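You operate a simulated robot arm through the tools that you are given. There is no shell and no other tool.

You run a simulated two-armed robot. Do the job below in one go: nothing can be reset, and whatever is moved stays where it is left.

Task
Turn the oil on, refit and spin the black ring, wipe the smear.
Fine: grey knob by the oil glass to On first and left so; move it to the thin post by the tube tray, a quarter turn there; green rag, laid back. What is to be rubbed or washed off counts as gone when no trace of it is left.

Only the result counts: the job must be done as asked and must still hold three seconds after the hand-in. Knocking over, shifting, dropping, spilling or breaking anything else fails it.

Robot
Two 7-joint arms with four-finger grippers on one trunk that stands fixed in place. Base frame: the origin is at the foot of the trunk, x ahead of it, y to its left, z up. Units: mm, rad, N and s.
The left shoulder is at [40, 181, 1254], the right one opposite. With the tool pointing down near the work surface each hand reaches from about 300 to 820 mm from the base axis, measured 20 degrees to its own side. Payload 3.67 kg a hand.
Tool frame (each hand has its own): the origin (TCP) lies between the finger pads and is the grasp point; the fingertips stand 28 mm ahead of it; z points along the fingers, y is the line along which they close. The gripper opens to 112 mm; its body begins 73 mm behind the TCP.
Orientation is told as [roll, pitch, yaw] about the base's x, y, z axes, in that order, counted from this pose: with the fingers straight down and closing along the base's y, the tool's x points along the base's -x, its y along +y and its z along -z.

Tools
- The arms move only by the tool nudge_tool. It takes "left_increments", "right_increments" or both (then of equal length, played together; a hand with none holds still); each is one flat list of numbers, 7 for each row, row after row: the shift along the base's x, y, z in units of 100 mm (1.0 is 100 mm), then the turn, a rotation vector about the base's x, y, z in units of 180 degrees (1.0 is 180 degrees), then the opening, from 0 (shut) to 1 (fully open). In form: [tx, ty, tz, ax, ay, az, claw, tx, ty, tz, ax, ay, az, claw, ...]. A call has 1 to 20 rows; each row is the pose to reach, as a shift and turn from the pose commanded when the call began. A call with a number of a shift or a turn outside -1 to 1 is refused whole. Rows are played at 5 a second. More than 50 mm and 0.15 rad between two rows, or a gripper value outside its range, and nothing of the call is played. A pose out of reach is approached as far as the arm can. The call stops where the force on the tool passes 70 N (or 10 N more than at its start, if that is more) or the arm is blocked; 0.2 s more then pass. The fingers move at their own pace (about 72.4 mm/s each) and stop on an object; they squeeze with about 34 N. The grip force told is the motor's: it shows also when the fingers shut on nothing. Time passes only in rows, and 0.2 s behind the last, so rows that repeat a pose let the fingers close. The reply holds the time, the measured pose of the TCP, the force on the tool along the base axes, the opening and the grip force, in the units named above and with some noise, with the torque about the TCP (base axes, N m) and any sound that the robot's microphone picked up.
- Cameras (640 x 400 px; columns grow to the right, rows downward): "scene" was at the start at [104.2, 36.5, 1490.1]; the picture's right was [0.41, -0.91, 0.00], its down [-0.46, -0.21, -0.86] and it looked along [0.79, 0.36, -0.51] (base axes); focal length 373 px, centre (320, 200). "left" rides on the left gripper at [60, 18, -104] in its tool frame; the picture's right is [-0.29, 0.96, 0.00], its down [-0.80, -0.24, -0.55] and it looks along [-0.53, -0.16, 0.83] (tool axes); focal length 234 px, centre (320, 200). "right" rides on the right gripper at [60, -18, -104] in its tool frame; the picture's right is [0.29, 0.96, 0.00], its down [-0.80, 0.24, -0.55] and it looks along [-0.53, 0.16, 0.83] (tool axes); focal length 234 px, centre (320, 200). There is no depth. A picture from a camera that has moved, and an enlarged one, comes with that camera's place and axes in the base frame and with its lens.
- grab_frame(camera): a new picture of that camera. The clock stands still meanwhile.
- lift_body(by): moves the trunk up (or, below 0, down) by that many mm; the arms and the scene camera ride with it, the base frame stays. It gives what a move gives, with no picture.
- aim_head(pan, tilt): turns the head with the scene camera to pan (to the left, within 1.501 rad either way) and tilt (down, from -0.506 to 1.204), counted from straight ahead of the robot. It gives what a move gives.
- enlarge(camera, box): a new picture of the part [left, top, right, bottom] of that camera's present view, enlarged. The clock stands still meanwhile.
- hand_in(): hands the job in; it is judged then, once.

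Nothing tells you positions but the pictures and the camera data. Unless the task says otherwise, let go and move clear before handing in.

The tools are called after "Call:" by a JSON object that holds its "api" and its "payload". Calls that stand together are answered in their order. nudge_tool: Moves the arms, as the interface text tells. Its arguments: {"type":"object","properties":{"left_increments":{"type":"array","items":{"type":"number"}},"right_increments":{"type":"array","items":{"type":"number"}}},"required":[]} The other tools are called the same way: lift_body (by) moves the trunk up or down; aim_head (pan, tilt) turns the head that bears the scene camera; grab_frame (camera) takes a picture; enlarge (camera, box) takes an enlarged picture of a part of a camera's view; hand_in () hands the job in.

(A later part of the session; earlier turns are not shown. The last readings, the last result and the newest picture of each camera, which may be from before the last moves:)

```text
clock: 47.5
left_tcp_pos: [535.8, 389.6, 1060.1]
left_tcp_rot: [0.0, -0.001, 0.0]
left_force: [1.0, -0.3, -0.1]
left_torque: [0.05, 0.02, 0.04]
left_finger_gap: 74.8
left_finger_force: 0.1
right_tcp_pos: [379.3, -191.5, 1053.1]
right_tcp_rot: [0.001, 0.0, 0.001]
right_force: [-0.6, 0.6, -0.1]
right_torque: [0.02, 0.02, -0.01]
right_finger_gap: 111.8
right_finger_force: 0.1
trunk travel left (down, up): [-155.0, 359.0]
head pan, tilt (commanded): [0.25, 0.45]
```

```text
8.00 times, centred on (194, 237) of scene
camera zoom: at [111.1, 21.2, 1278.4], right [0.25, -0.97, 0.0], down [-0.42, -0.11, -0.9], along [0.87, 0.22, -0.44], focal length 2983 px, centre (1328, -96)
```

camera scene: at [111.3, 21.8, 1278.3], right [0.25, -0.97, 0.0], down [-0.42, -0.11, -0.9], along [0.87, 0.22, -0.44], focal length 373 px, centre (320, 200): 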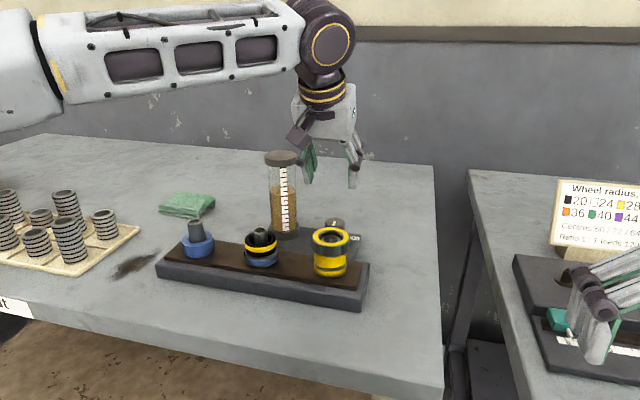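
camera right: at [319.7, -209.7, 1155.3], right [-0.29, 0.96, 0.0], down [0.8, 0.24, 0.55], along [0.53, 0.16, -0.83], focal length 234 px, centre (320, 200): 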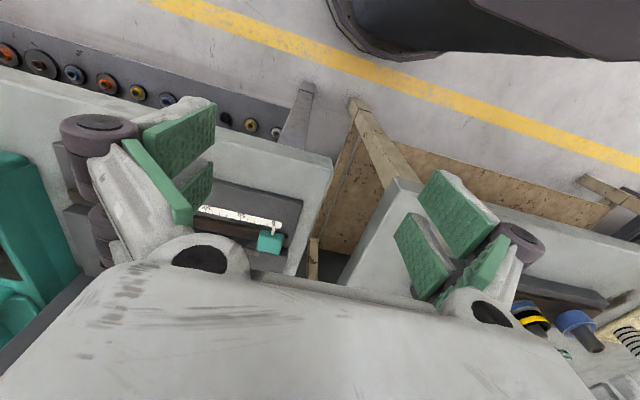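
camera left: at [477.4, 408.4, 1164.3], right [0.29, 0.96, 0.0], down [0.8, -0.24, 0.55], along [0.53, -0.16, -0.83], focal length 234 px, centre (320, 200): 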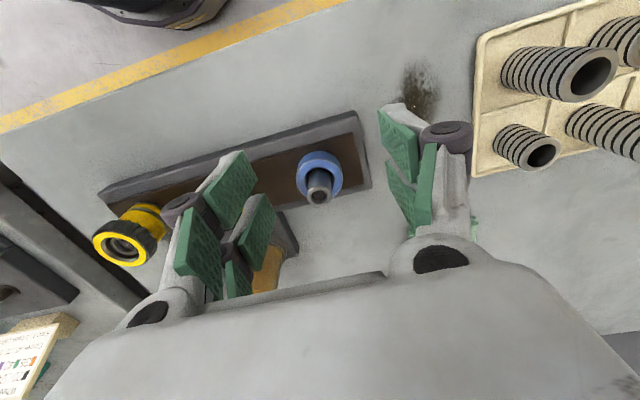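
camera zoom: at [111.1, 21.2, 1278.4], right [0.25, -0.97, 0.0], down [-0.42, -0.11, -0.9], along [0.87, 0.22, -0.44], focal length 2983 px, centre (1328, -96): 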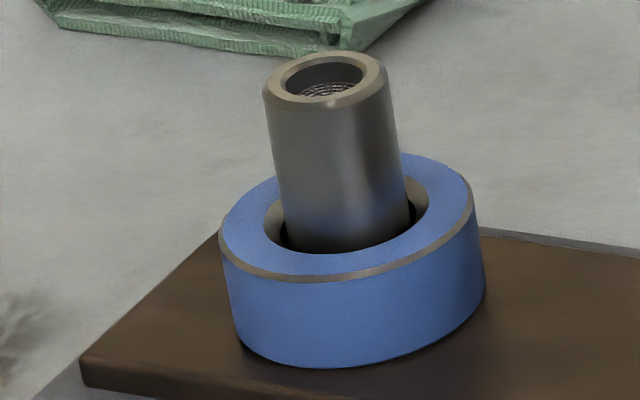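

The black ring spans z≈929–948 on a collar topping out at ~927, and the target collar top is ~931. I'll go above the ring and grip with fingertips at ~930 (TCP z≈958).

Call:
{"api": "nudge_tool", "payload": {"left_increments": [0.2, -0.35, 0, 0, 0, 0, 0.67, 0.4, -0.7, 0, 0, 0, 0, 0.67, 0.66, -1.0, 0, 0, 0, 0, 0.67]}}

Call:
{"api": "nudge_tool", "payload": {"left_increments": [0, -0.2, -0.15, 0, 0, 0, 0.67, 0, -0.395, -0.4, 0, 0, 0, 0.67, 0, -0.395, -0.6, 0, 0, 0, 0.67]}}

Call:
{"api": "enlarge", "payload": {"camera": "left", "box": [160, 20, 480, 260]}}

Call:
{"api": "enlarge", "payload": {"camera": "scene", "box": [200, 130, 330, 280]}}

```text
clock: 48.4
left_tcp_pos: [603.0, 288.6, 1058.8]
left_tcp_rot: [-0.001, 0.0, 0.001]
left_force: [-0.3, -0.7, 0.0]
left_torque: [0.03, -0.01, 0.0]
left_finger_gap: 75.1
left_finger_force: 0.2
right_tcp_pos: [379.7, -192.8, 1050.7]
right_tcp_rot: [0.002, 0.004, -0.002]
right_force: [0.0, -0.1, 0.6]
right_torque: [0.02, 0.02, 0.0]
right_finger_gap: 111.9
right_finger_force: 0.1
trunk travel left (down, up): [-155.0, 359.0]
head pan, tilt (commanded): [0.25, 0.45]
```

```text
clock: 49.1
left_tcp_pos: [602.9, 249.9, 1000.4]
left_tcp_rot: [-0.001, 0.0, 0.0]
left_force: [1.0, 0.1, 0.7]
left_torque: [0.03, 0.01, 0.02]
left_finger_gap: 74.9
left_finger_force: 0.1
right_tcp_pos: [380.1, -191.3, 1051.0]
right_tcp_rot: [-0.001, 0.0, -0.002]
right_force: [-0.9, -0.2, 0.2]
right_torque: [0.0, -0.03, -0.03]
right_finger_gap: 112.2
right_finger_force: 0.1
trunk travel left (down, up): [-155.0, 359.0]
head pan, tilt (commanded): [0.25, 0.45]
```

```text
1.67 times, centred on (320, 140) of left
camera zoom: at [543.2, 268.9, 1103.6], right [0.29, 0.96, 0.0], down [0.8, -0.24, 0.55], along [0.53, -0.16, -0.83], focal length 390 px, centre (320, 300)
```

zoom: 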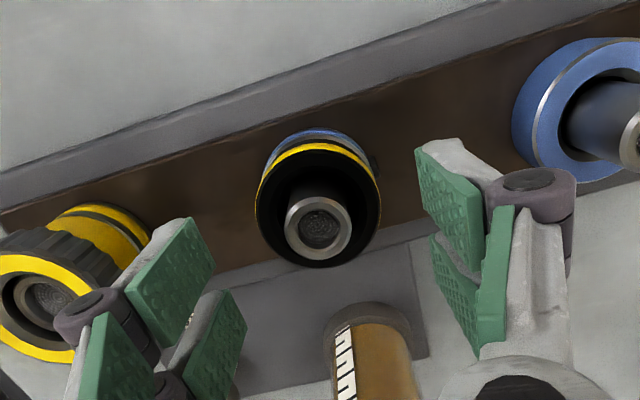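

```text
2.67 times, centred on (265, 205) of scene
camera zoom: at [111.2, 22.4, 1278.4], right [0.25, -0.97, 0.0], down [-0.42, -0.11, -0.9], along [0.87, 0.22, -0.44], focal length 994 px, centre (467, 187)
```

zoom: 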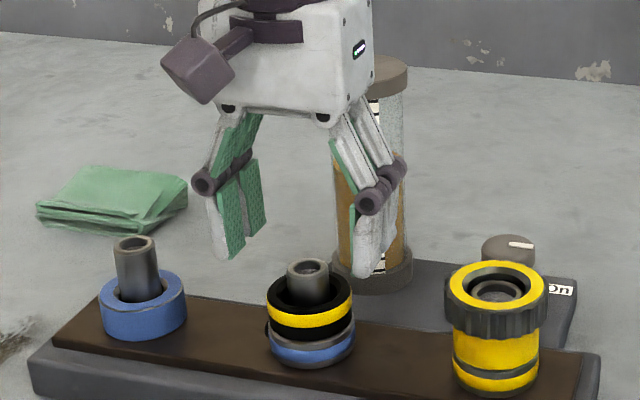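

The ring is centred to within a couple of millimetres. I'll descend to z≈958 and close on the black ring only.

Call:
{"api": "nudge_tool", "payload": {"left_increments": [-0.01, 0, -0.15, 0, 0, 0, 0.67, -0.02, 0, -0.3, 0, 0, 0, 0.67, -0.02, 0, -0.42, 0, 0, 0, 0.67, -0.02, 0, -0.42, 0, 0, 0, 0.67]}}

Call:
{"api": "enlarge", "payload": {"camera": "scene", "box": [220, 170, 310, 280]}}

Call:
{"api": "enlarge", "payload": {"camera": "left", "box": [200, 60, 440, 240]}}

```text
clock: 50.1
left_tcp_pos: [600.2, 249.1, 958.7]
left_tcp_rot: [0.0, 0.001, 0.001]
left_force: [0.7, 0.2, -0.7]
left_torque: [-0.01, -0.01, 0.01]
left_finger_gap: 75.3
left_finger_force: 0.1
right_tcp_pos: [380.4, -191.6, 1051.9]
right_tcp_rot: [0.001, 0.001, -0.003]
right_force: [0.2, -0.7, -0.4]
right_torque: [0.0, 0.0, -0.02]
right_finger_gap: 112.1
right_finger_force: 0.1
trunk travel left (down, up): [-155.0, 359.0]
head pan, tilt (commanded): [0.25, 0.45]
```

```text
3.64 times, centred on (265, 225) of scene
camera zoom: at [110.9, 21.8, 1278.5], right [0.25, -0.97, 0.0], down [-0.42, -0.11, -0.9], along [0.87, 0.22, -0.44], focal length 1356 px, centre (520, 109)
```

zoom: 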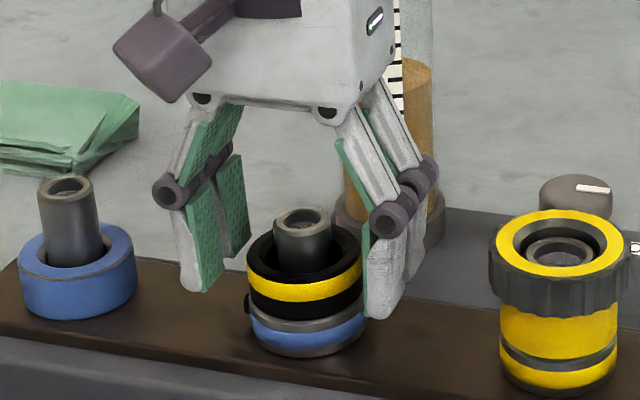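

```text
2.22 times, centred on (320, 150) of left
camera zoom: at [540.7, 268.8, 1061.7], right [0.29, 0.96, 0.0], down [0.8, -0.24, 0.56], along [0.53, -0.16, -0.83], focal length 520 px, centre (320, 311)
```

zoom: 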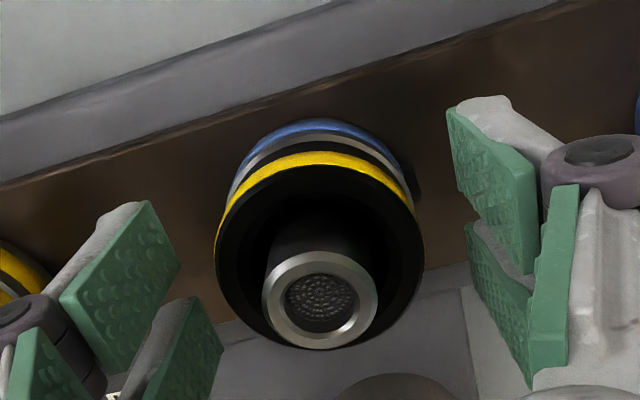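

Fingertips are at about z≈931–933, level with the lower part of the black ring. I'll close now.

Call:
{"api": "nudge_tool", "payload": {"left_increments": [0, 0, 0, 0, 0, 0, 0.5, 0, 0, 0, 0, 0, 0, 0.35, 0, 0, 0, 0, 0, 0, 0.35]}}

Call:
{"api": "enlarge", "payload": {"camera": "scene", "box": [220, 170, 310, 280]}}

Call:
{"api": "enlarge", "payload": {"camera": "left", "box": [200, 60, 440, 240]}}

```text
clock: 51.0
left_tcp_pos: [599.3, 250.1, 958.5]
left_tcp_rot: [-0.001, 0.001, 0.0]
left_force: [-0.4, 0.1, -1.2]
left_torque: [-0.05, -0.01, 0.02]
left_finger_gap: 50.1
left_finger_force: 33.9
right_tcp_pos: [378.3, -191.1, 1051.6]
right_tcp_rot: [0.0, 0.0, -0.001]
right_force: [-0.9, -0.4, 0.4]
right_torque: [0.0, 0.0, 0.02]
right_finger_gap: 112.1
right_finger_force: 0.0
trunk travel left (down, up): [-155.0, 359.0]
head pan, tilt (commanded): [0.25, 0.45]
```

```text
3.64 times, centred on (265, 225) of scene
camera zoom: at [111.1, 21.9, 1278.4], right [0.25, -0.97, 0.0], down [-0.42, -0.11, -0.9], along [0.87, 0.22, -0.44], focal length 1356 px, centre (520, 109)
```

zoom: 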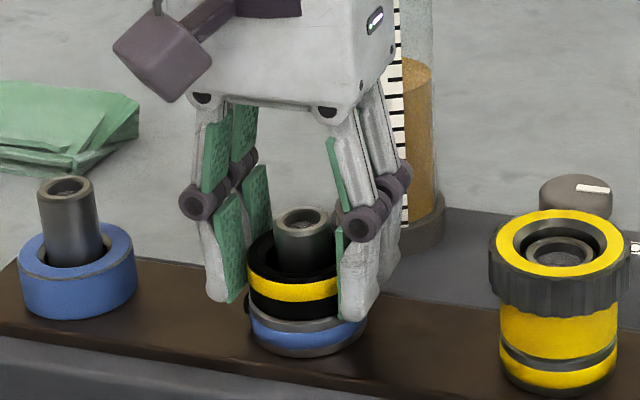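

```text
2.22 times, centred on (320, 150) of left
camera zoom: at [540.8, 268.8, 1061.9], right [0.29, 0.96, 0.0], down [0.8, -0.24, 0.55], along [0.53, -0.16, -0.83], focal length 520 px, centre (320, 311)
```

zoom: 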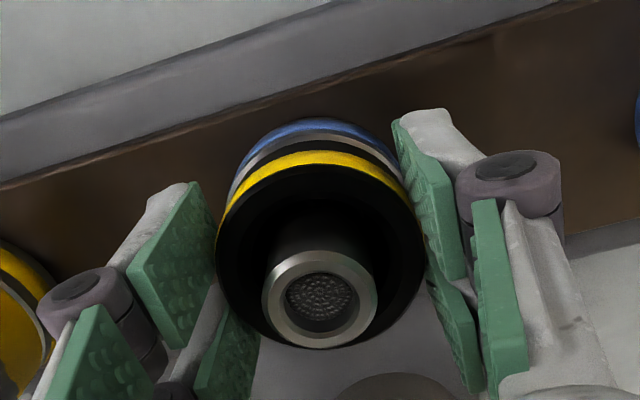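

The ring is gripped at 50 mm. I'll lift a few millimetres first to feel whether it comes freely or is locked.

Call:
{"api": "nudge_tool", "payload": {"left_increments": [0, 0, 0.02, 0, 0, 0, 0.35, 0, 0, 0.05, 0, 0, 0, 0.35, 0, 0, 0.05, 0, 0, 0, 0.35]}}

Call:
{"api": "enlarge", "payload": {"camera": "scene", "box": [220, 190, 310, 280]}}

```text
clock: 51.8
left_tcp_pos: [600.0, 249.8, 963.4]
left_tcp_rot: [-0.003, 0.002, 0.001]
left_force: [-0.6, 0.3, -1.7]
left_torque: [-0.03, 0.0, -0.04]
left_finger_gap: 50.2
left_finger_force: 33.9
right_tcp_pos: [379.8, -191.5, 1051.9]
right_tcp_rot: [0.0, 0.001, 0.0]
right_force: [-0.5, 0.4, -0.4]
right_torque: [0.03, 0.0, 0.02]
right_finger_gap: 111.8
right_finger_force: 0.0
trunk travel left (down, up): [-155.0, 359.0]
head pan, tilt (commanded): [0.25, 0.45]
```

```text
4.44 times, centred on (265, 235) of scene
camera zoom: at [111.2, 21.9, 1278.4], right [0.25, -0.97, 0.0], down [-0.42, -0.11, -0.9], along [0.87, 0.22, -0.44], focal length 1657 px, centre (564, 44)
```

zoom: 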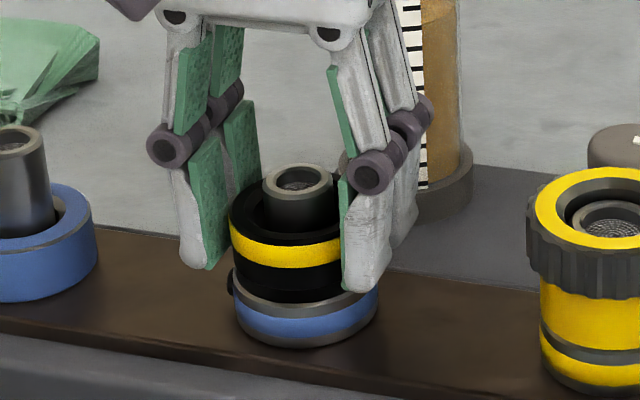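

It comes up freely with about 2 N of load. I'll continue lifting clear of the post.

Call:
{"api": "nudge_tool", "payload": {"left_increments": [0, 0, 0.15, 0, 0, 0, 0.35, 0, 0, 0.3, 0, 0, 0, 0.35, 0, 0, 0.45, 0, 0, 0, 0.35, 0, 0, 0.6, 0, 0, 0, 0.35]}}

Call:
{"api": "enlarge", "payload": {"camera": "scene", "box": [200, 150, 310, 280]}}

Call:
{"api": "enlarge", "payload": {"camera": "left", "box": [200, 60, 440, 240]}}

```text
clock: 52.8
left_tcp_pos: [599.8, 248.7, 1024.0]
left_tcp_rot: [-0.001, -0.001, 0.0]
left_force: [0.0, 0.4, -1.6]
left_torque: [0.01, 0.01, 0.04]
left_finger_gap: 50.0
left_finger_force: 33.8
right_tcp_pos: [379.1, -191.6, 1051.4]
right_tcp_rot: [0.0, 0.001, -0.001]
right_force: [0.1, 1.0, 0.0]
right_torque: [-0.02, 0.02, 0.0]
right_finger_gap: 111.9
right_finger_force: 0.1
trunk travel left (down, up): [-155.0, 359.0]
head pan, tilt (commanded): [0.25, 0.45]
```

```text
3.08 times, centred on (255, 215) of scene
camera zoom: at [110.9, 21.8, 1278.4], right [0.25, -0.97, 0.0], down [-0.42, -0.11, -0.9], along [0.87, 0.22, -0.44], focal length 1147 px, centre (520, 154)
```

zoom: 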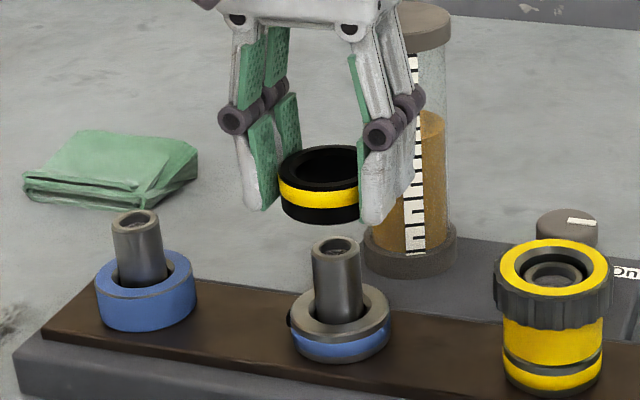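

```text
2.22 times, centred on (320, 150) of left
camera zoom: at [540.8, 268.4, 1126.8], right [0.29, 0.96, 0.0], down [0.8, -0.24, 0.56], along [0.53, -0.16, -0.83], focal length 520 px, centre (320, 311)
```

zoom: 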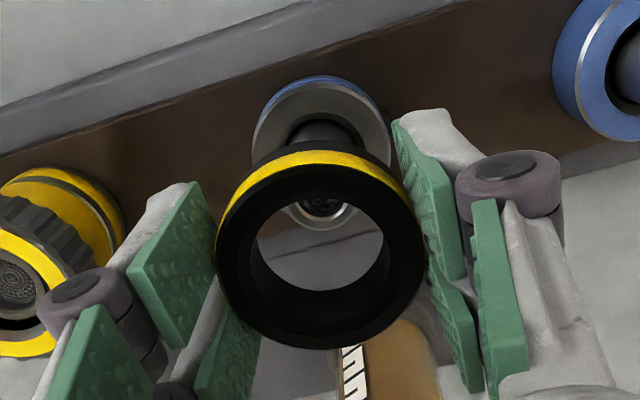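

The ring is a plain annulus that fits loosely over the post. I'll carry it 120 mm left to above the target post.

Call:
{"api": "nudge_tool", "payload": {"left_increments": [0, 0.3, 0, 0, 0, 0, 0.35, 0, 0.6, 0, 0, 0, 0, 0.35, 0, 0.9, 0, 0, 0, 0, 0.35, 0, 1.0, 0, 0, 0, 0, 0.35]}}

Call:
{"api": "nudge_tool", "payload": {"left_increments": [0, 0.15, 0, 0, 0, 0, 0.35, 0, 0.2, 0, 0, 0, 0, 0.35]}}

Call:
{"api": "enlarge", "payload": {"camera": "left", "box": [200, 60, 440, 240]}}

Call:
{"api": "enlarge", "payload": {"camera": "scene", "box": [130, 150, 240, 280]}}

```text
clock: 53.8
left_tcp_pos: [601.0, 350.4, 1021.5]
left_tcp_rot: [-0.001, 0.0, 0.001]
left_force: [0.0, -0.5, -1.7]
left_torque: [0.0, 0.0, 0.01]
left_finger_gap: 49.9
left_finger_force: 33.5
right_tcp_pos: [379.7, -190.4, 1050.7]
right_tcp_rot: [-0.001, 0.001, -0.003]
right_force: [-0.6, 0.1, 0.6]
right_torque: [0.03, 0.0, 0.02]
right_finger_gap: 111.8
right_finger_force: 0.1
trunk travel left (down, up): [-155.0, 359.0]
head pan, tilt (commanded): [0.25, 0.45]
```

```text
clock: 54.4
left_tcp_pos: [601.1, 368.7, 1022.0]
left_tcp_rot: [0.0, -0.002, 0.001]
left_force: [0.2, -0.4, -2.2]
left_torque: [-0.01, -0.01, 0.04]
left_finger_gap: 50.7
left_finger_force: 34.3
right_tcp_pos: [378.7, -191.5, 1051.3]
right_tcp_rot: [-0.001, 0.001, -0.003]
right_force: [0.7, 0.9, -0.3]
right_torque: [-0.01, -0.01, 0.01]
right_finger_gap: 112.1
right_finger_force: 0.1
trunk travel left (down, up): [-155.0, 359.0]
head pan, tilt (commanded): [0.25, 0.45]
```

```text
2.22 times, centred on (320, 150) of left
camera zoom: at [541.3, 388.5, 1126.0], right [0.29, 0.96, 0.0], down [0.8, -0.24, 0.55], along [0.53, -0.16, -0.83], focal length 520 px, centre (320, 311)
```

zoom: 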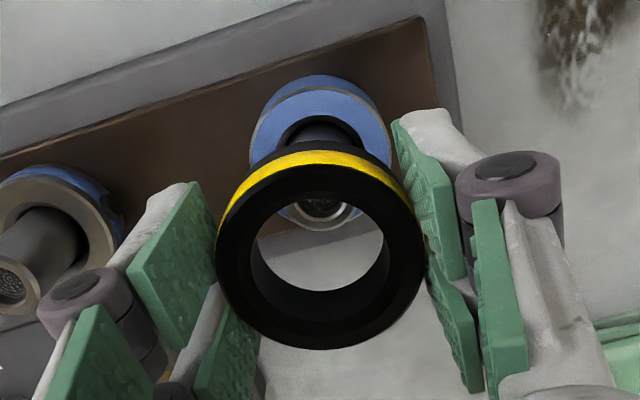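

```text
3.08 times, centred on (185, 215) of scene
camera zoom: at [111.2, 21.6, 1278.4], right [0.25, -0.97, 0.0], down [-0.42, -0.11, -0.9], along [0.87, 0.22, -0.44], focal length 1147 px, centre (735, 154)
```

zoom: 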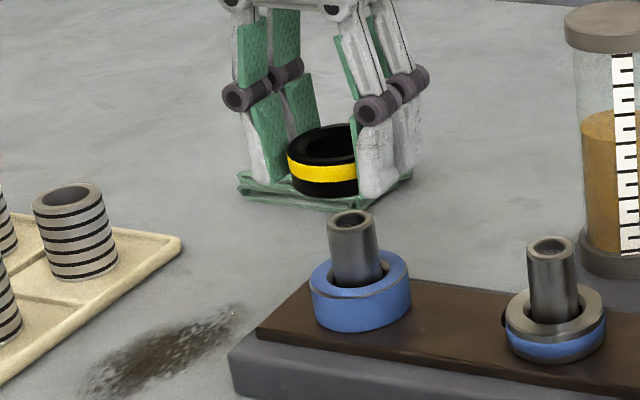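

The post appears in the same place through the ring as before, so it's centred. I'll lower it over the post in steps, feeling for contact.

Call:
{"api": "nudge_tool", "payload": {"left_increments": [0, 0, -0.2, 0, 0, 0, 0.35, 0, 0, -0.35, 0, 0, 0, 0.35, 0, 0, -0.48, 0, 0, 0, 0.35, 0, 0, -0.56, 0, 0, 0, 0.35, 0, 0, -0.56, 0, 0, 0, 0.35]}}

Call:
{"api": "enlarge", "payload": {"camera": "scene", "box": [150, 180, 240, 270]}}

Call:
{"api": "enlarge", "payload": {"camera": "left", "box": [200, 60, 440, 240]}}

```text
clock: 55.5
left_tcp_pos: [599.3, 370.3, 966.3]
left_tcp_rot: [-0.004, 0.0, 0.0]
left_force: [-0.2, 0.3, -1.4]
left_torque: [0.02, 0.0, 0.01]
left_finger_gap: 50.0
left_finger_force: 34.4
right_tcp_pos: [379.7, -192.1, 1052.0]
right_tcp_rot: [0.0, -0.003, -0.002]
right_force: [0.6, 0.2, 0.0]
right_torque: [0.01, -0.01, -0.01]
right_finger_gap: 112.0
right_finger_force: 0.1
trunk travel left (down, up): [-155.0, 359.0]
head pan, tilt (commanded): [0.25, 0.45]
```

```text
4.44 times, centred on (195, 225) of scene
camera zoom: at [111.1, 21.9, 1278.4], right [0.25, -0.97, 0.0], down [-0.42, -0.11, -0.9], along [0.87, 0.22, -0.44], focal length 1657 px, centre (876, 89)
```

zoom: 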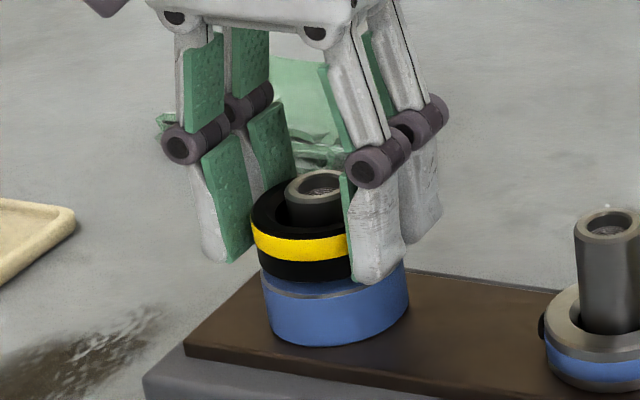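

```text
2.22 times, centred on (320, 150) of left
camera zoom: at [541.0, 389.3, 1070.3], right [0.29, 0.96, 0.0], down [0.8, -0.24, 0.55], along [0.53, -0.16, -0.83], focal length 520 px, centre (320, 311)
```

zoom: 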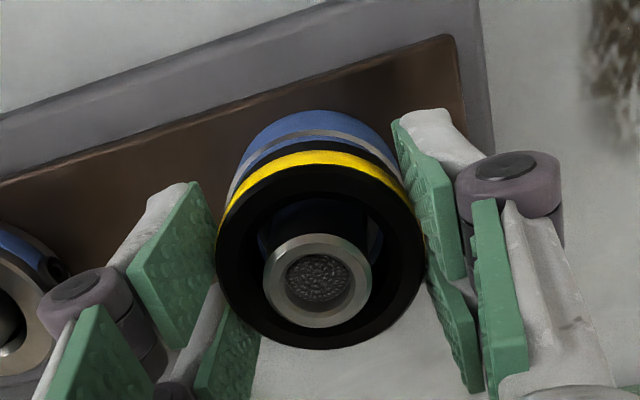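

The ring is over the post with a few millimetres left. I'll lower in 1–2 mm steps until contact.

Call:
{"api": "nudge_tool", "payload": {"left_increments": [0, 0, -0.015, 0, 0, 0, 0.35, 0, 0, -0.03, 0, 0, 0, 0.35, 0, 0, -0.04, 0, 0, 0, 0.35]}}

Call:
{"api": "nudge_tool", "payload": {"left_increments": [0, 0, -0.01, 0, 0, 0, 0.35, 0, 0, -0.015, 0, 0, 0, 0.35]}}

Call:
{"api": "enlarge", "payload": {"camera": "scene", "box": [165, 210, 225, 260]}}

```text
clock: 56.4
left_tcp_pos: [598.6, 371.8, 963.3]
left_tcp_rot: [-0.003, 0.0, 0.0]
left_force: [-0.3, 0.2, -1.5]
left_torque: [-0.03, -0.02, -0.01]
left_finger_gap: 50.0
left_finger_force: 34.4
right_tcp_pos: [379.8, -191.5, 1051.5]
right_tcp_rot: [-0.001, -0.001, -0.002]
right_force: [0.3, 0.3, 0.1]
right_torque: [-0.01, 0.01, -0.04]
right_finger_gap: 112.2
right_finger_force: 0.0
trunk travel left (down, up): [-155.0, 359.0]
head pan, tilt (commanded): [0.25, 0.45]
```

```text
clock: 57.0
left_tcp_pos: [600.8, 369.4, 962.1]
left_tcp_rot: [-0.002, -0.002, 0.003]
left_force: [3.1, 2.0, 4.9]
left_torque: [0.03, 0.11, -0.05]
left_finger_gap: 50.1
left_finger_force: 33.7
right_tcp_pos: [379.7, -192.0, 1050.7]
right_tcp_rot: [0.001, 0.0, -0.003]
right_force: [0.3, -0.5, 0.6]
right_torque: [0.01, -0.03, -0.01]
right_finger_gap: 111.7
right_finger_force: 0.0
trunk travel left (down, up): [-155.0, 359.0]
head pan, tilt (commanded): [0.25, 0.45]
```

```text
8.00 times, centred on (195, 235) of scene
camera zoom: at [110.8, 21.9, 1278.5], right [0.25, -0.97, 0.0], down [-0.42, -0.11, -0.9], along [0.87, 0.22, -0.44], focal length 2983 px, centre (1320, -80)
```

zoom: 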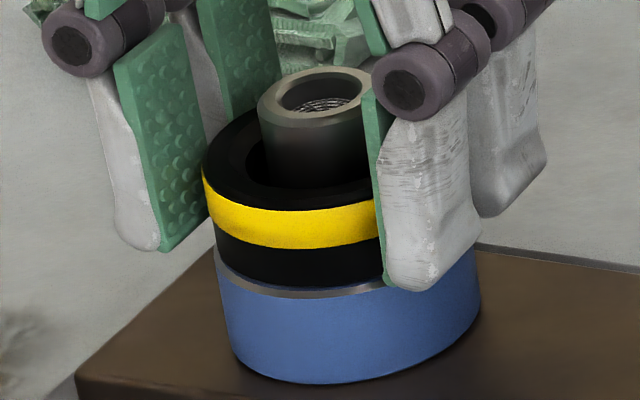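

Contact is felt (z-force went from −1.5 to +4.9 N), so the ring is seated on the blue collar. Now the quarter turn about the post axis, keeping the grip.

Call:
{"api": "nudge_tool", "payload": {"left_increments": [0, 0, 0.002, 0, 0, -0.0455, 0.35, 0, 0, 0.002, 0, 0, -0.091, 0.35, 0, 0, 0.002, 0, 0, -0.1365, 0.35, 0, 0, 0.002, 0, 0, -0.182, 0.35, 0, 0, 0.002, 0, 0, -0.2275, 0.35, 0, 0, 0.002, 0, 0, -0.273, 0.35, 0, 0, 0.002, 0, 0, -0.3185, 0.35, 0, 0, 0.002, 0, 0, -0.364, 0.35, 0, 0, 0.002, 0, 0, -0.4095, 0.35, 0, 0, 0.002, 0, 0, -0.455, 0.35, 0, 0, 0.002, 0, 0, -0.5, 0.35, 0, 0, 0.002, 0, 0, -0.5, 0.35]}}

Call:
{"api": "enlarge", "payload": {"camera": "scene", "box": [150, 180, 240, 270]}}

Call:
{"api": "enlarge", "payload": {"camera": "left", "box": [200, 60, 440, 240]}}

```text
clock: 59.5
left_tcp_pos: [598.9, 370.0, 962.3]
left_tcp_rot: [0.0, -0.001, -1.57]
left_force: [2.4, -1.2, 4.3]
left_torque: [-0.13, -0.12, -0.02]
left_finger_gap: 50.0
left_finger_force: 33.8
right_tcp_pos: [379.6, -191.7, 1051.9]
right_tcp_rot: [0.001, 0.001, -0.002]
right_force: [-0.2, 0.0, -0.9]
right_torque: [-0.02, 0.02, -0.01]
right_finger_gap: 111.9
right_finger_force: 0.1
trunk travel left (down, up): [-155.0, 359.0]
head pan, tilt (commanded): [0.25, 0.45]
```

```text
4.44 times, centred on (195, 225) of scene
camera zoom: at [110.8, 21.5, 1278.5], right [0.25, -0.97, 0.0], down [-0.42, -0.11, -0.9], along [0.87, 0.22, -0.44], focal length 1657 px, centre (876, 89)
```

zoom: 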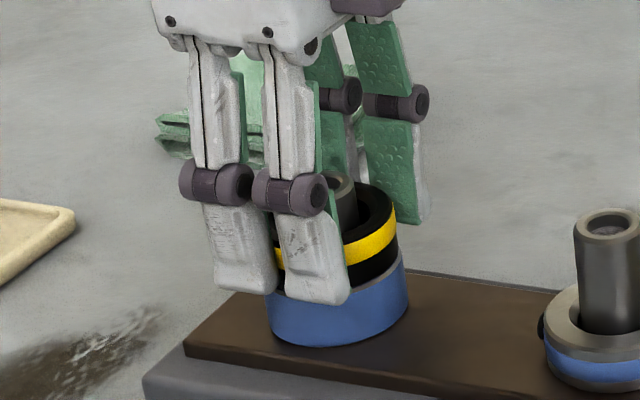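

```text
2.22 times, centred on (320, 150) of left
camera zoom: at [619.1, 430.5, 1065.7], right [0.96, -0.29, 0.0], down [-0.24, -0.8, 0.55], along [-0.16, -0.53, -0.83], focal length 520 px, centre (320, 311)
```

zoom: 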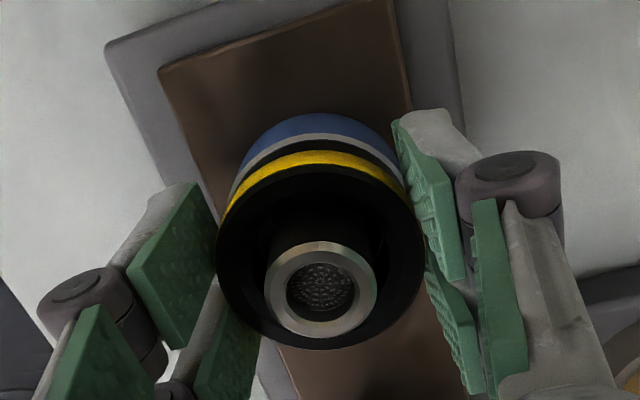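

The ring has turned 90° with the grip. I'll let go and rise straight up.

Call:
{"api": "nudge_tool", "payload": {"left_increments": [0, 0, 0, 0, 0, 0, 0.5, 0, 0, 0, 0, 0, 0, 0.67, 0, 0, 0, 0, 0, 0, 0.67, 0, 0, 0.2, 0, 0, 0, 0.67, 0, 0, 0.6, 0, 0, 0, 0.67, 0, 0, 1.0, 0, 0, 0, 0.67]}}

Call:
{"api": "enlarge", "payload": {"camera": "scene", "box": [150, 180, 240, 270]}}

Call:
{"api": "grab_frame", "payload": {"camera": "left"}}

```text
clock: 61.0
left_tcp_pos: [599.3, 370.2, 1062.8]
left_tcp_rot: [-0.001, -0.001, -1.57]
left_force: [-0.1, -1.0, 0.1]
left_torque: [0.04, -0.01, -0.01]
left_finger_gap: 74.8
left_finger_force: 0.1
right_tcp_pos: [379.5, -191.9, 1052.0]
right_tcp_rot: [0.0, 0.001, -0.001]
right_force: [0.0, -0.7, 0.1]
right_torque: [-0.01, -0.03, -0.01]
right_finger_gap: 111.9
right_finger_force: 0.1
trunk travel left (down, up): [-155.0, 359.0]
head pan, tilt (commanded): [0.25, 0.45]
```

```text
4.44 times, centred on (195, 225) of scene
camera zoom: at [110.6, 21.3, 1278.5], right [0.25, -0.97, 0.0], down [-0.42, -0.11, -0.9], along [0.87, 0.22, -0.44], focal length 1657 px, centre (876, 89)
```

zoom: 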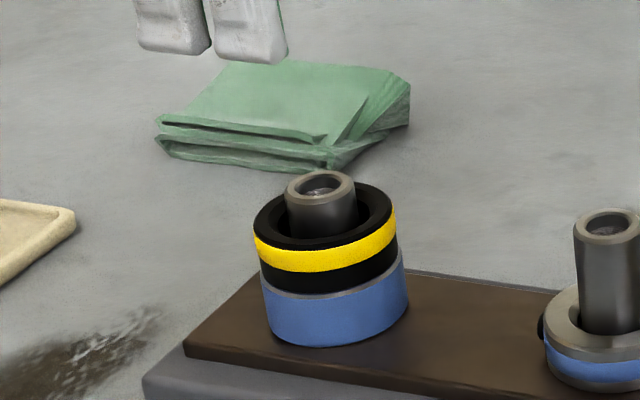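

```text
taken
camera left: at [618.2, 430.3, 1167.2], right [0.96, -0.29, 0.0], down [-0.24, -0.8, 0.55], along [-0.16, -0.53, -0.83], focal length 234 px, centre (320, 200)
```

left: 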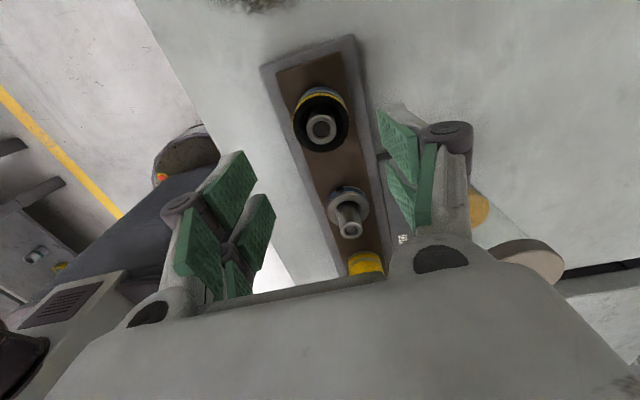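

The ring is seated on the thin post and the hand is clear. Now the rag: I'll turn the hand back, move toward it for a closer look, and test reach.

Call:
{"api": "nudge_tool", "payload": {"left_increments": [0, 0.05, 0, 0, 0, 0.0455, 0.67, 0, 0.1, 0, 0, 0, 0.091, 0.67, 0, 0.2, 0, 0, 0, 0.1365, 0.67, 0, 0.3, 0, 0, 0, 0.182, 0.67, 0, 0.4, 0, 0, 0, 0.2275, 0.67, 0, 0.5, 0, 0, 0, 0.273, 0.67, 0, 0.6, 0, 0, 0, 0.3185, 0.67, 0, 0.7, 0, 0, 0, 0.364, 0.67, 0, 0.8, 0, 0, 0, 0.4095, 0.67, 0, 0.8, 0, 0, 0, 0.455, 0.67, 0, 0.8, 0, 0, 0, 0.5, 0.67]}}

Call:
{"api": "grab_frame", "payload": {"camera": "left"}}

Call:
{"api": "aim_head", "payload": {"pan": 0.6, "tilt": 0.45}}

Call:
{"api": "grab_frame", "payload": {"camera": "scene"}}

```text
clock: 63.4
left_tcp_pos: [599.2, 448.9, 1062.2]
left_tcp_rot: [0.0, 0.001, 0.004]
left_force: [-0.5, -0.2, -0.4]
left_torque: [-0.02, 0.03, -0.02]
left_finger_gap: 75.2
left_finger_force: 0.0
right_tcp_pos: [378.2, -192.0, 1051.4]
right_tcp_rot: [0.0, -0.001, -0.001]
right_force: [-0.4, -0.8, -0.9]
right_torque: [-0.02, 0.0, -0.01]
right_finger_gap: 112.0
right_finger_force: 0.1
trunk travel left (down, up): [-155.0, 359.0]
head pan, tilt (commanded): [0.25, 0.45]
```

```text
taken
camera left: at [540.9, 468.6, 1165.4], right [0.28, 0.96, 0.0], down [0.8, -0.24, 0.56], along [0.53, -0.16, -0.83], focal length 234 px, centre (320, 200)
```

left: 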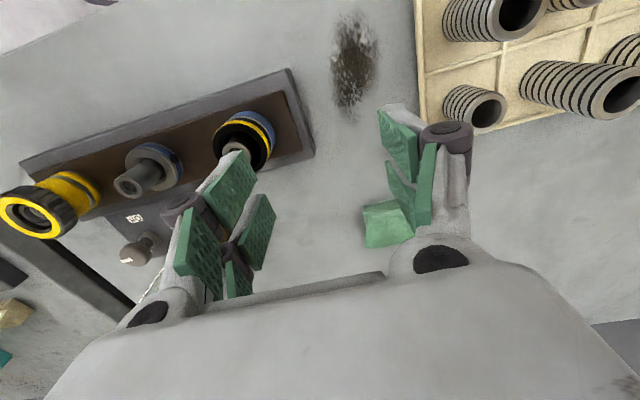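

```text
clock: 64.2
left_tcp_pos: [599.7, 449.6, 1061.2]
left_tcp_rot: [-0.002, 0.0, 0.0]
left_force: [0.4, 0.9, 0.0]
left_torque: [0.0, 0.02, 0.0]
left_finger_gap: 75.0
left_finger_force: 0.0
right_tcp_pos: [379.0, -191.9, 1052.1]
right_tcp_rot: [0.0, -0.001, -0.003]
right_force: [-0.9, -0.4, 0.1]
right_torque: [-0.02, -0.06, -0.01]
right_finger_gap: 112.4
right_finger_force: 0.0
trunk travel left (down, up): [-155.0, 359.0]
head pan, tilt (commanded): [0.6, 0.45]
```

```text
taken
camera scene: at [97.8, 51.0, 1278.4], right [0.56, -0.83, 0.0], down [-0.36, -0.25, -0.9], along [0.74, 0.51, -0.44], focal length 373 px, centre (320, 200)
```

scene: 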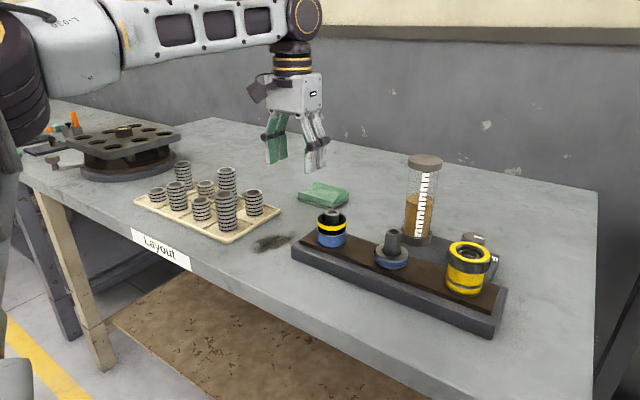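

Let me zoom on the rag and the smear to measure them.

Call:
{"api": "enlarge", "payload": {"camera": "scene", "box": [280, 170, 370, 220]}}

Call:
{"api": "enlarge", "payload": {"camera": "scene", "box": [235, 215, 315, 270]}}

Call:
{"api": "enlarge", "payload": {"camera": "left", "box": [300, 0, 420, 130]}}

```text
7.11 times, centred on (325, 195) of scene
camera zoom: at [97.8, 51.0, 1278.4], right [0.56, -0.83, 0.0], down [-0.36, -0.25, -0.9], along [0.74, 0.51, -0.44], focal length 2652 px, centre (284, 236)
```

zoom: 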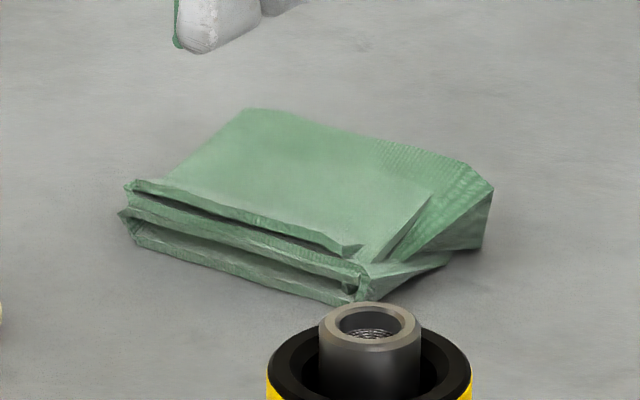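

```text
7.27 times, centred on (275, 242) of scene
camera zoom: at [97.8, 51.0, 1278.4], right [0.56, -0.83, 0.0], down [-0.36, -0.25, -0.9], along [0.74, 0.51, -0.44], focal length 2712 px, centre (647, -109)
```

zoom: 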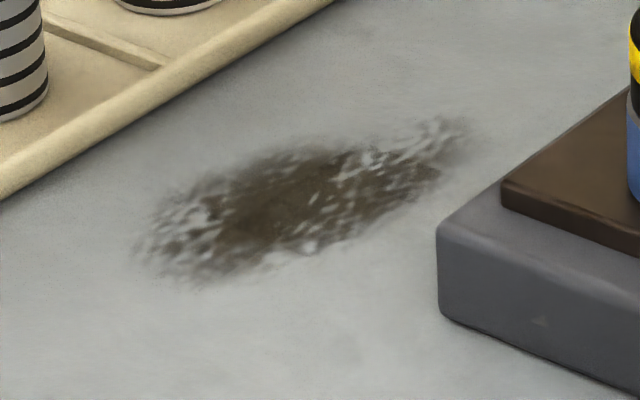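

```text
3.08 times, centred on (360, 65) of left
camera zoom: at [541.0, 468.5, 1165.3], right [0.29, 0.96, 0.0], down [0.8, -0.24, 0.55], along [0.53, -0.16, -0.83], focal length 720 px, centre (197, 615)
```

zoom: 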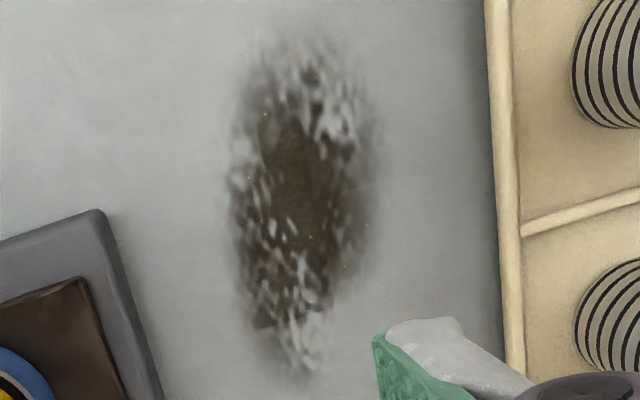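

The table is at z≈869. The smear spans roughly x 525–630, y 474–526, and the rag is about 80×100 mm centred near (797, 520). I'll move closer to the rag with the arm for a better look.

Call:
{"api": "nudge_tool", "payload": {"left_increments": [0.3, 0.1, -0.1, 0, 0, 0, 0.8, 0.6, 0.2, -0.3, 0, 0, 0, 0.9, 0.8, 0.3, -0.5, 0, 0, 0, 1.0]}}

Call:
{"api": "grab_frame", "payload": {"camera": "left"}}

Call:
{"api": "grab_frame", "payload": {"camera": "scene"}}

```text
clock: 65.0
left_tcp_pos: [680.7, 479.8, 1010.1]
left_tcp_rot: [-0.001, 0.0, 0.002]
left_force: [0.4, 0.2, 0.2]
left_torque: [0.03, 0.01, 0.02]
left_finger_gap: 112.0
left_finger_force: 0.1
right_tcp_pos: [379.6, -191.6, 1050.8]
right_tcp_rot: [0.0, 0.002, -0.001]
right_force: [1.0, -0.9, -0.4]
right_torque: [-0.03, -0.01, -0.03]
right_finger_gap: 111.9
right_finger_force: 0.0
trunk travel left (down, up): [-155.0, 359.0]
head pan, tilt (commanded): [0.6, 0.45]
```

```text
taken
camera left: at [621.6, 498.5, 1113.9], right [0.29, 0.96, 0.0], down [0.8, -0.24, 0.55], along [0.53, -0.16, -0.83], focal length 234 px, centre (320, 200)
```

left: 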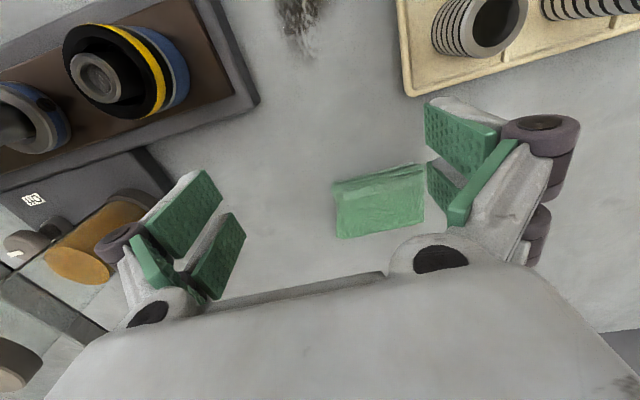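

```text
taken
camera scene: at [98.8, 51.4, 1278.3], right [0.56, -0.83, 0.0], down [-0.36, -0.25, -0.9], along [0.74, 0.51, -0.44], focal length 373 px, centre (320, 200)
```

scene: 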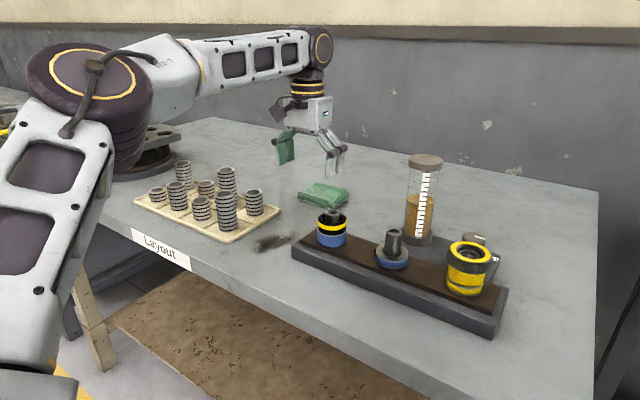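

The rag is about 81 mm along x and 104 mm along y, centred near (796, 518). I'll test whether the vertical tool can get that far at a safe height.

Call:
{"api": "nudge_tool", "payload": {"left_increments": [0.4, 0.1, -0.1, 0, 0, 0, 1.0, 0.8, 0.25, -0.2, 0, 0, 0, 1.0, 1.0, 0.38, -0.3, 0, 0, 0, 1.0]}}

Call:
{"api": "nudge_tool", "payload": {"left_increments": [0.16, 0, 0, 0, 0, 0, 1.0, 0.16, 0, 0, 0, 0, 0, 1.0]}}

Call:
{"api": "grab_frame", "payload": {"camera": "left"}}

```text
clock: 65.8
left_tcp_pos: [720.6, 496.4, 984.9]
left_tcp_rot: [-0.003, -0.002, 0.002]
left_force: [0.6, 0.7, 0.3]
left_torque: [0.03, 0.03, 0.01]
left_finger_gap: 112.1
left_finger_force: 0.0
left hand out of reach, approached as far as the arm can: row 2, 3
right_tcp_pos: [379.7, -193.0, 1051.4]
right_tcp_rot: [-0.001, 0.002, -0.002]
right_force: [0.6, -0.1, 0.5]
right_torque: [0.06, 0.01, 0.03]
right_finger_gap: 111.9
right_finger_force: 0.1
trunk travel left (down, up): [-155.0, 359.0]
head pan, tilt (commanded): [0.6, 0.45]
```

```text
clock: 66.4
left_tcp_pos: [720.6, 497.1, 985.0]
left_tcp_rot: [-0.003, -0.001, -0.001]
left_force: [0.0, 0.3, 0.1]
left_torque: [-0.01, -0.04, -0.02]
left_finger_gap: 112.0
left_finger_force: 0.0
left hand out of reach, approached as far as the arm can: row 1, 2
right_tcp_pos: [378.5, -193.2, 1052.2]
right_tcp_rot: [0.001, 0.002, -0.002]
right_force: [0.9, 0.2, -0.3]
right_torque: [-0.02, -0.02, -0.01]
right_finger_gap: 111.9
right_finger_force: 0.0
trunk travel left (down, up): [-155.0, 359.0]
head pan, tilt (commanded): [0.6, 0.45]
```

```text
taken
camera left: at [661.1, 516.2, 1088.3], right [0.29, 0.96, 0.0], down [0.8, -0.24, 0.56], along [0.53, -0.16, -0.83], focal length 234 px, centre (320, 200)
```

left: 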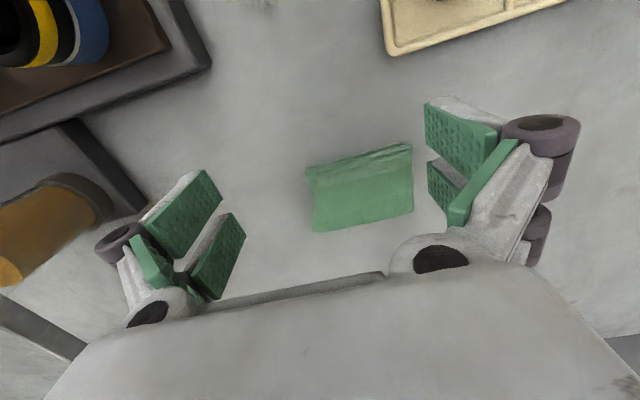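

A vertical tool stops about 75 mm short of the rag's centre. I'll measure the rag exactly, since a slightly leaned grip near its near edge, closing along y, may work.

Call:
{"api": "enlarge", "payload": {"camera": "left", "box": [280, 120, 440, 250]}}

Call:
{"api": "enlarge", "payload": {"camera": "scene", "box": [285, 170, 365, 220]}}

```text
3.08 times, centred on (360, 185) of left
camera zoom: at [661.1, 516.2, 1088.3], right [0.29, 0.96, 0.0], down [0.8, -0.24, 0.56], along [0.53, -0.16, -0.83], focal length 720 px, centre (197, 246)
```

zoom: 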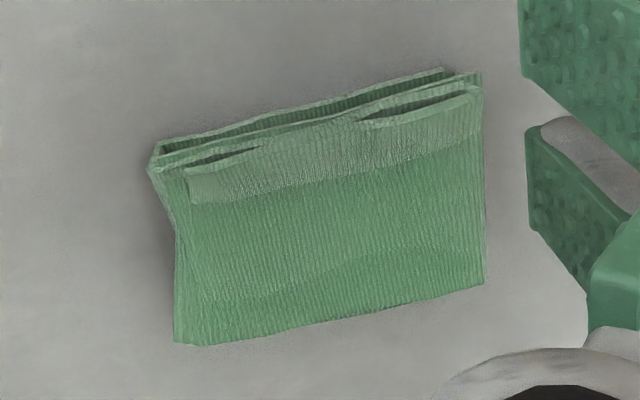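

```text
8.00 times, centred on (325, 195) of scene
camera zoom: at [98.1, 51.2, 1278.4], right [0.56, -0.83, 0.0], down [-0.36, -0.25, -0.9], along [0.74, 0.51, -0.44], focal length 2983 px, centre (280, 240)
```

zoom: 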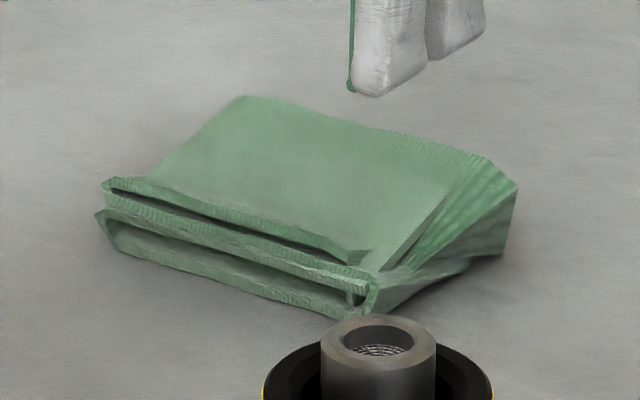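

The rag's near part is about 103 mm wide in y and about 16 mm thick. My plan is to pinch it near its near edge with a slightly leaned, fully open hand, slide it ~90 mm toward me, then regrip it upright across its 81 mm side. I'll lean and hover over it first.

Call:
{"api": "nudge_tool", "payload": {"left_increments": [0.1, 0.08, 0, 0, -0.037, 0, 1.0, 0.3, 0.16, -0.1, 0, -0.074, 0, 1.0, 0.5, 0.235, -0.25, 0, -0.111, 0, 1.0, 0.68, 0.235, -0.35, 0, -0.111, 0, 1.0]}}

Call:
{"api": "grab_frame", "payload": {"camera": "left"}}

Call:
{"api": "enlarge", "payload": {"camera": "scene", "box": [260, 110, 400, 230]}}

```text
clock: 67.4
left_tcp_pos: [788.4, 519.7, 949.7]
left_tcp_rot: [-0.001, -0.35, 0.001]
left_force: [0.5, 0.5, -0.3]
left_torque: [0.03, 0.02, 0.01]
left_finger_gap: 111.9
left_finger_force: 0.1
right_tcp_pos: [379.5, -193.1, 1050.8]
right_tcp_rot: [0.001, 0.0, -0.002]
right_force: [-0.5, -0.5, -0.7]
right_torque: [0.04, 0.02, 0.0]
right_finger_gap: 112.0
right_finger_force: 0.2
trunk travel left (down, up): [-155.0, 359.0]
head pan, tilt (commanded): [0.6, 0.45]
```

```text
taken
camera left: at [698.6, 537.9, 1026.4], right [0.27, 0.96, 0.1], down [0.56, -0.24, 0.79], along [0.78, -0.16, -0.6], focal length 234 px, centre (320, 200)
```

left: 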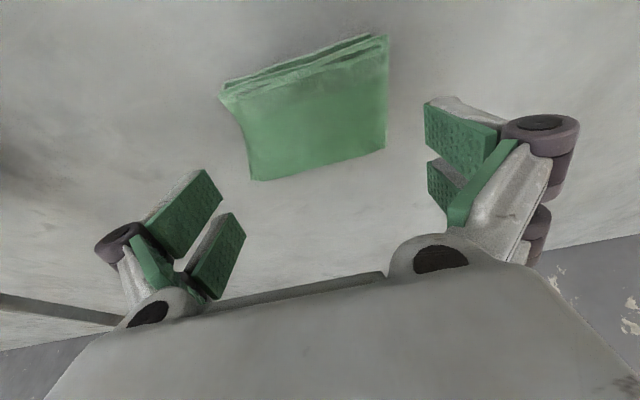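

```text
3.33 times, centred on (330, 170) of scene
camera zoom: at [99.4, 49.6, 1278.4], right [0.56, -0.83, 0.0], down [-0.36, -0.24, -0.9], along [0.74, 0.51, -0.44], focal length 1243 px, centre (287, 300)
```

zoom: 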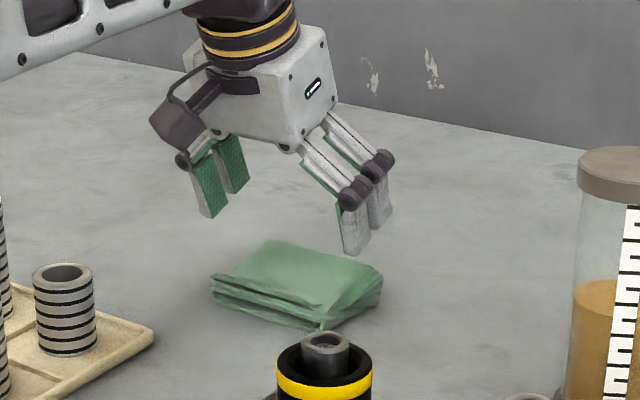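

The leaned hand reaches and is centred on the rag to within about a millimetre. I'll descend to just above its top and check again.

Call:
{"api": "nudge_tool", "payload": {"left_increments": [0, 0.002, -0.12, 0, 0, 0, 1.0, 0, 0.002, -0.23, 0, 0, 0, 1.0, 0, 0.002, -0.23, 0, 0, 0, 1.0]}}

Call:
{"api": "grab_frame", "payload": {"camera": "left"}}

Call:
{"api": "enlarge", "payload": {"camera": "scene", "box": [280, 140, 380, 220]}}

```text
clock: 68.2
left_tcp_pos: [788.6, 521.9, 926.8]
left_tcp_rot: [-0.001, -0.347, -0.001]
left_force: [0.6, 0.1, -0.5]
left_torque: [0.0, 0.0, 0.02]
left_finger_gap: 112.0
left_finger_force: 0.0
right_tcp_pos: [379.2, -192.2, 1051.4]
right_tcp_rot: [0.0, 0.0, -0.001]
right_force: [0.1, 0.2, 0.6]
right_torque: [0.03, 0.04, 0.01]
right_finger_gap: 111.9
right_finger_force: 0.1
trunk travel left (down, up): [-155.0, 359.0]
head pan, tilt (commanded): [0.6, 0.45]
```

```text
taken
camera left: at [697.2, 539.9, 1003.6], right [0.27, 0.96, 0.1], down [0.56, -0.24, 0.79], along [0.78, -0.16, -0.6], focal length 234 px, centre (320, 200)
```

left: 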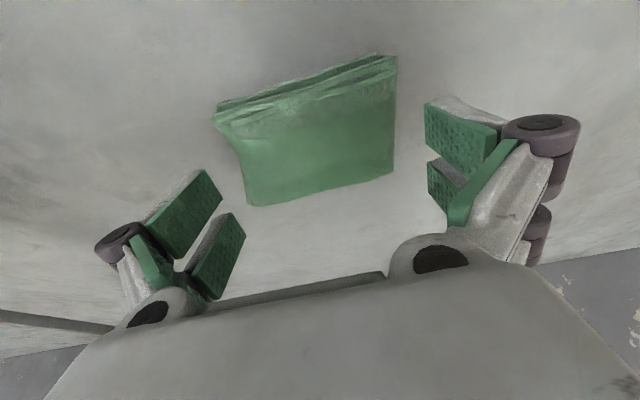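

```text
5.00 times, centred on (330, 180) of scene
camera zoom: at [97.8, 51.1, 1278.4], right [0.56, -0.83, 0.0], down [-0.36, -0.25, -0.9], along [0.74, 0.51, -0.44], focal length 1864 px, centre (270, 300)
```

zoom: 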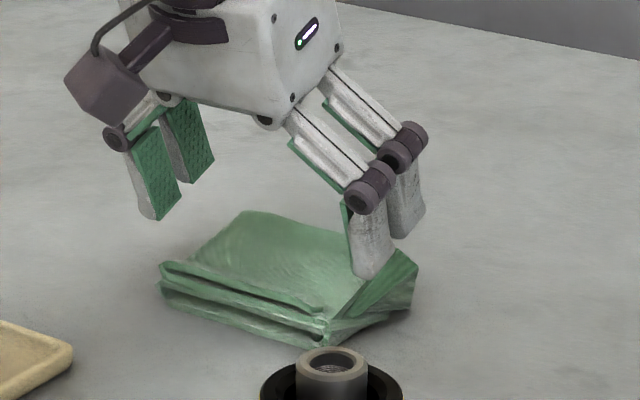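

Clearance is about 3–6 mm on each side. I'll shift half a millimetre and descend so the near finger pair straddles the rag.

Call:
{"api": "nudge_tool", "payload": {"left_increments": [0, -0.006, -0.05, 0, 0, 0, 1.0, 0, -0.006, -0.1, 0, 0, 0, 1.0, 0, -0.006, -0.15, 0, 0, 0, 1.0, 0, -0.006, -0.15, 0, 0, 0, 1.0]}}

Call:
{"api": "grab_frame", "payload": {"camera": "left"}}

Call:
{"api": "enlarge", "payload": {"camera": "scene", "box": [280, 140, 380, 220]}}

```text
clock: 69.2
left_tcp_pos: [788.0, 520.6, 911.7]
left_tcp_rot: [-0.001, -0.349, 0.001]
left_force: [0.1, 0.1, 0.2]
left_torque: [0.01, 0.05, 0.0]
left_finger_gap: 111.9
left_finger_force: 0.1
right_tcp_pos: [379.6, -191.3, 1050.5]
right_tcp_rot: [0.0, 0.0, -0.003]
right_force: [-0.3, 0.2, 0.3]
right_torque: [0.03, -0.01, -0.01]
right_finger_gap: 112.2
right_finger_force: 0.0
trunk travel left (down, up): [-155.0, 359.0]
head pan, tilt (commanded): [0.6, 0.45]
```

```text
taken
camera left: at [697.2, 539.3, 988.5], right [0.27, 0.96, 0.1], down [0.56, -0.24, 0.79], along [0.78, -0.16, -0.6], focal length 234 px, centre (320, 200)
```

left: 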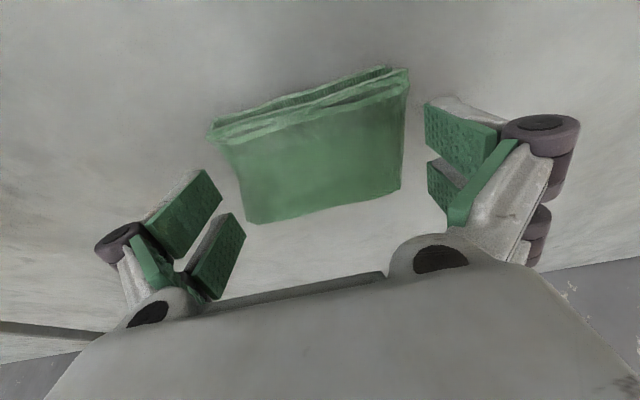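

```text
5.00 times, centred on (330, 180) of scene
camera zoom: at [97.8, 51.1, 1278.4], right [0.56, -0.83, 0.0], down [-0.36, -0.25, -0.9], along [0.74, 0.51, -0.44], focal length 1864 px, centre (270, 300)
```

zoom: 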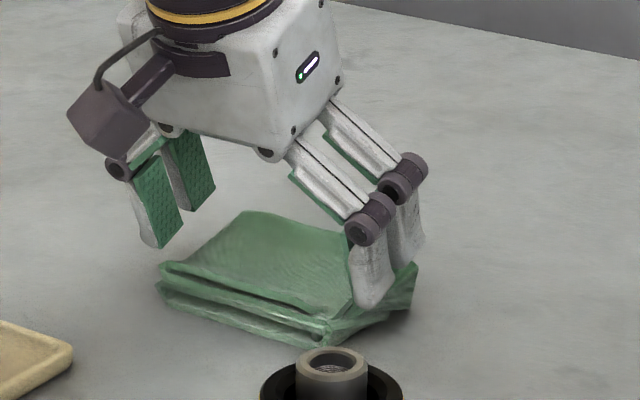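

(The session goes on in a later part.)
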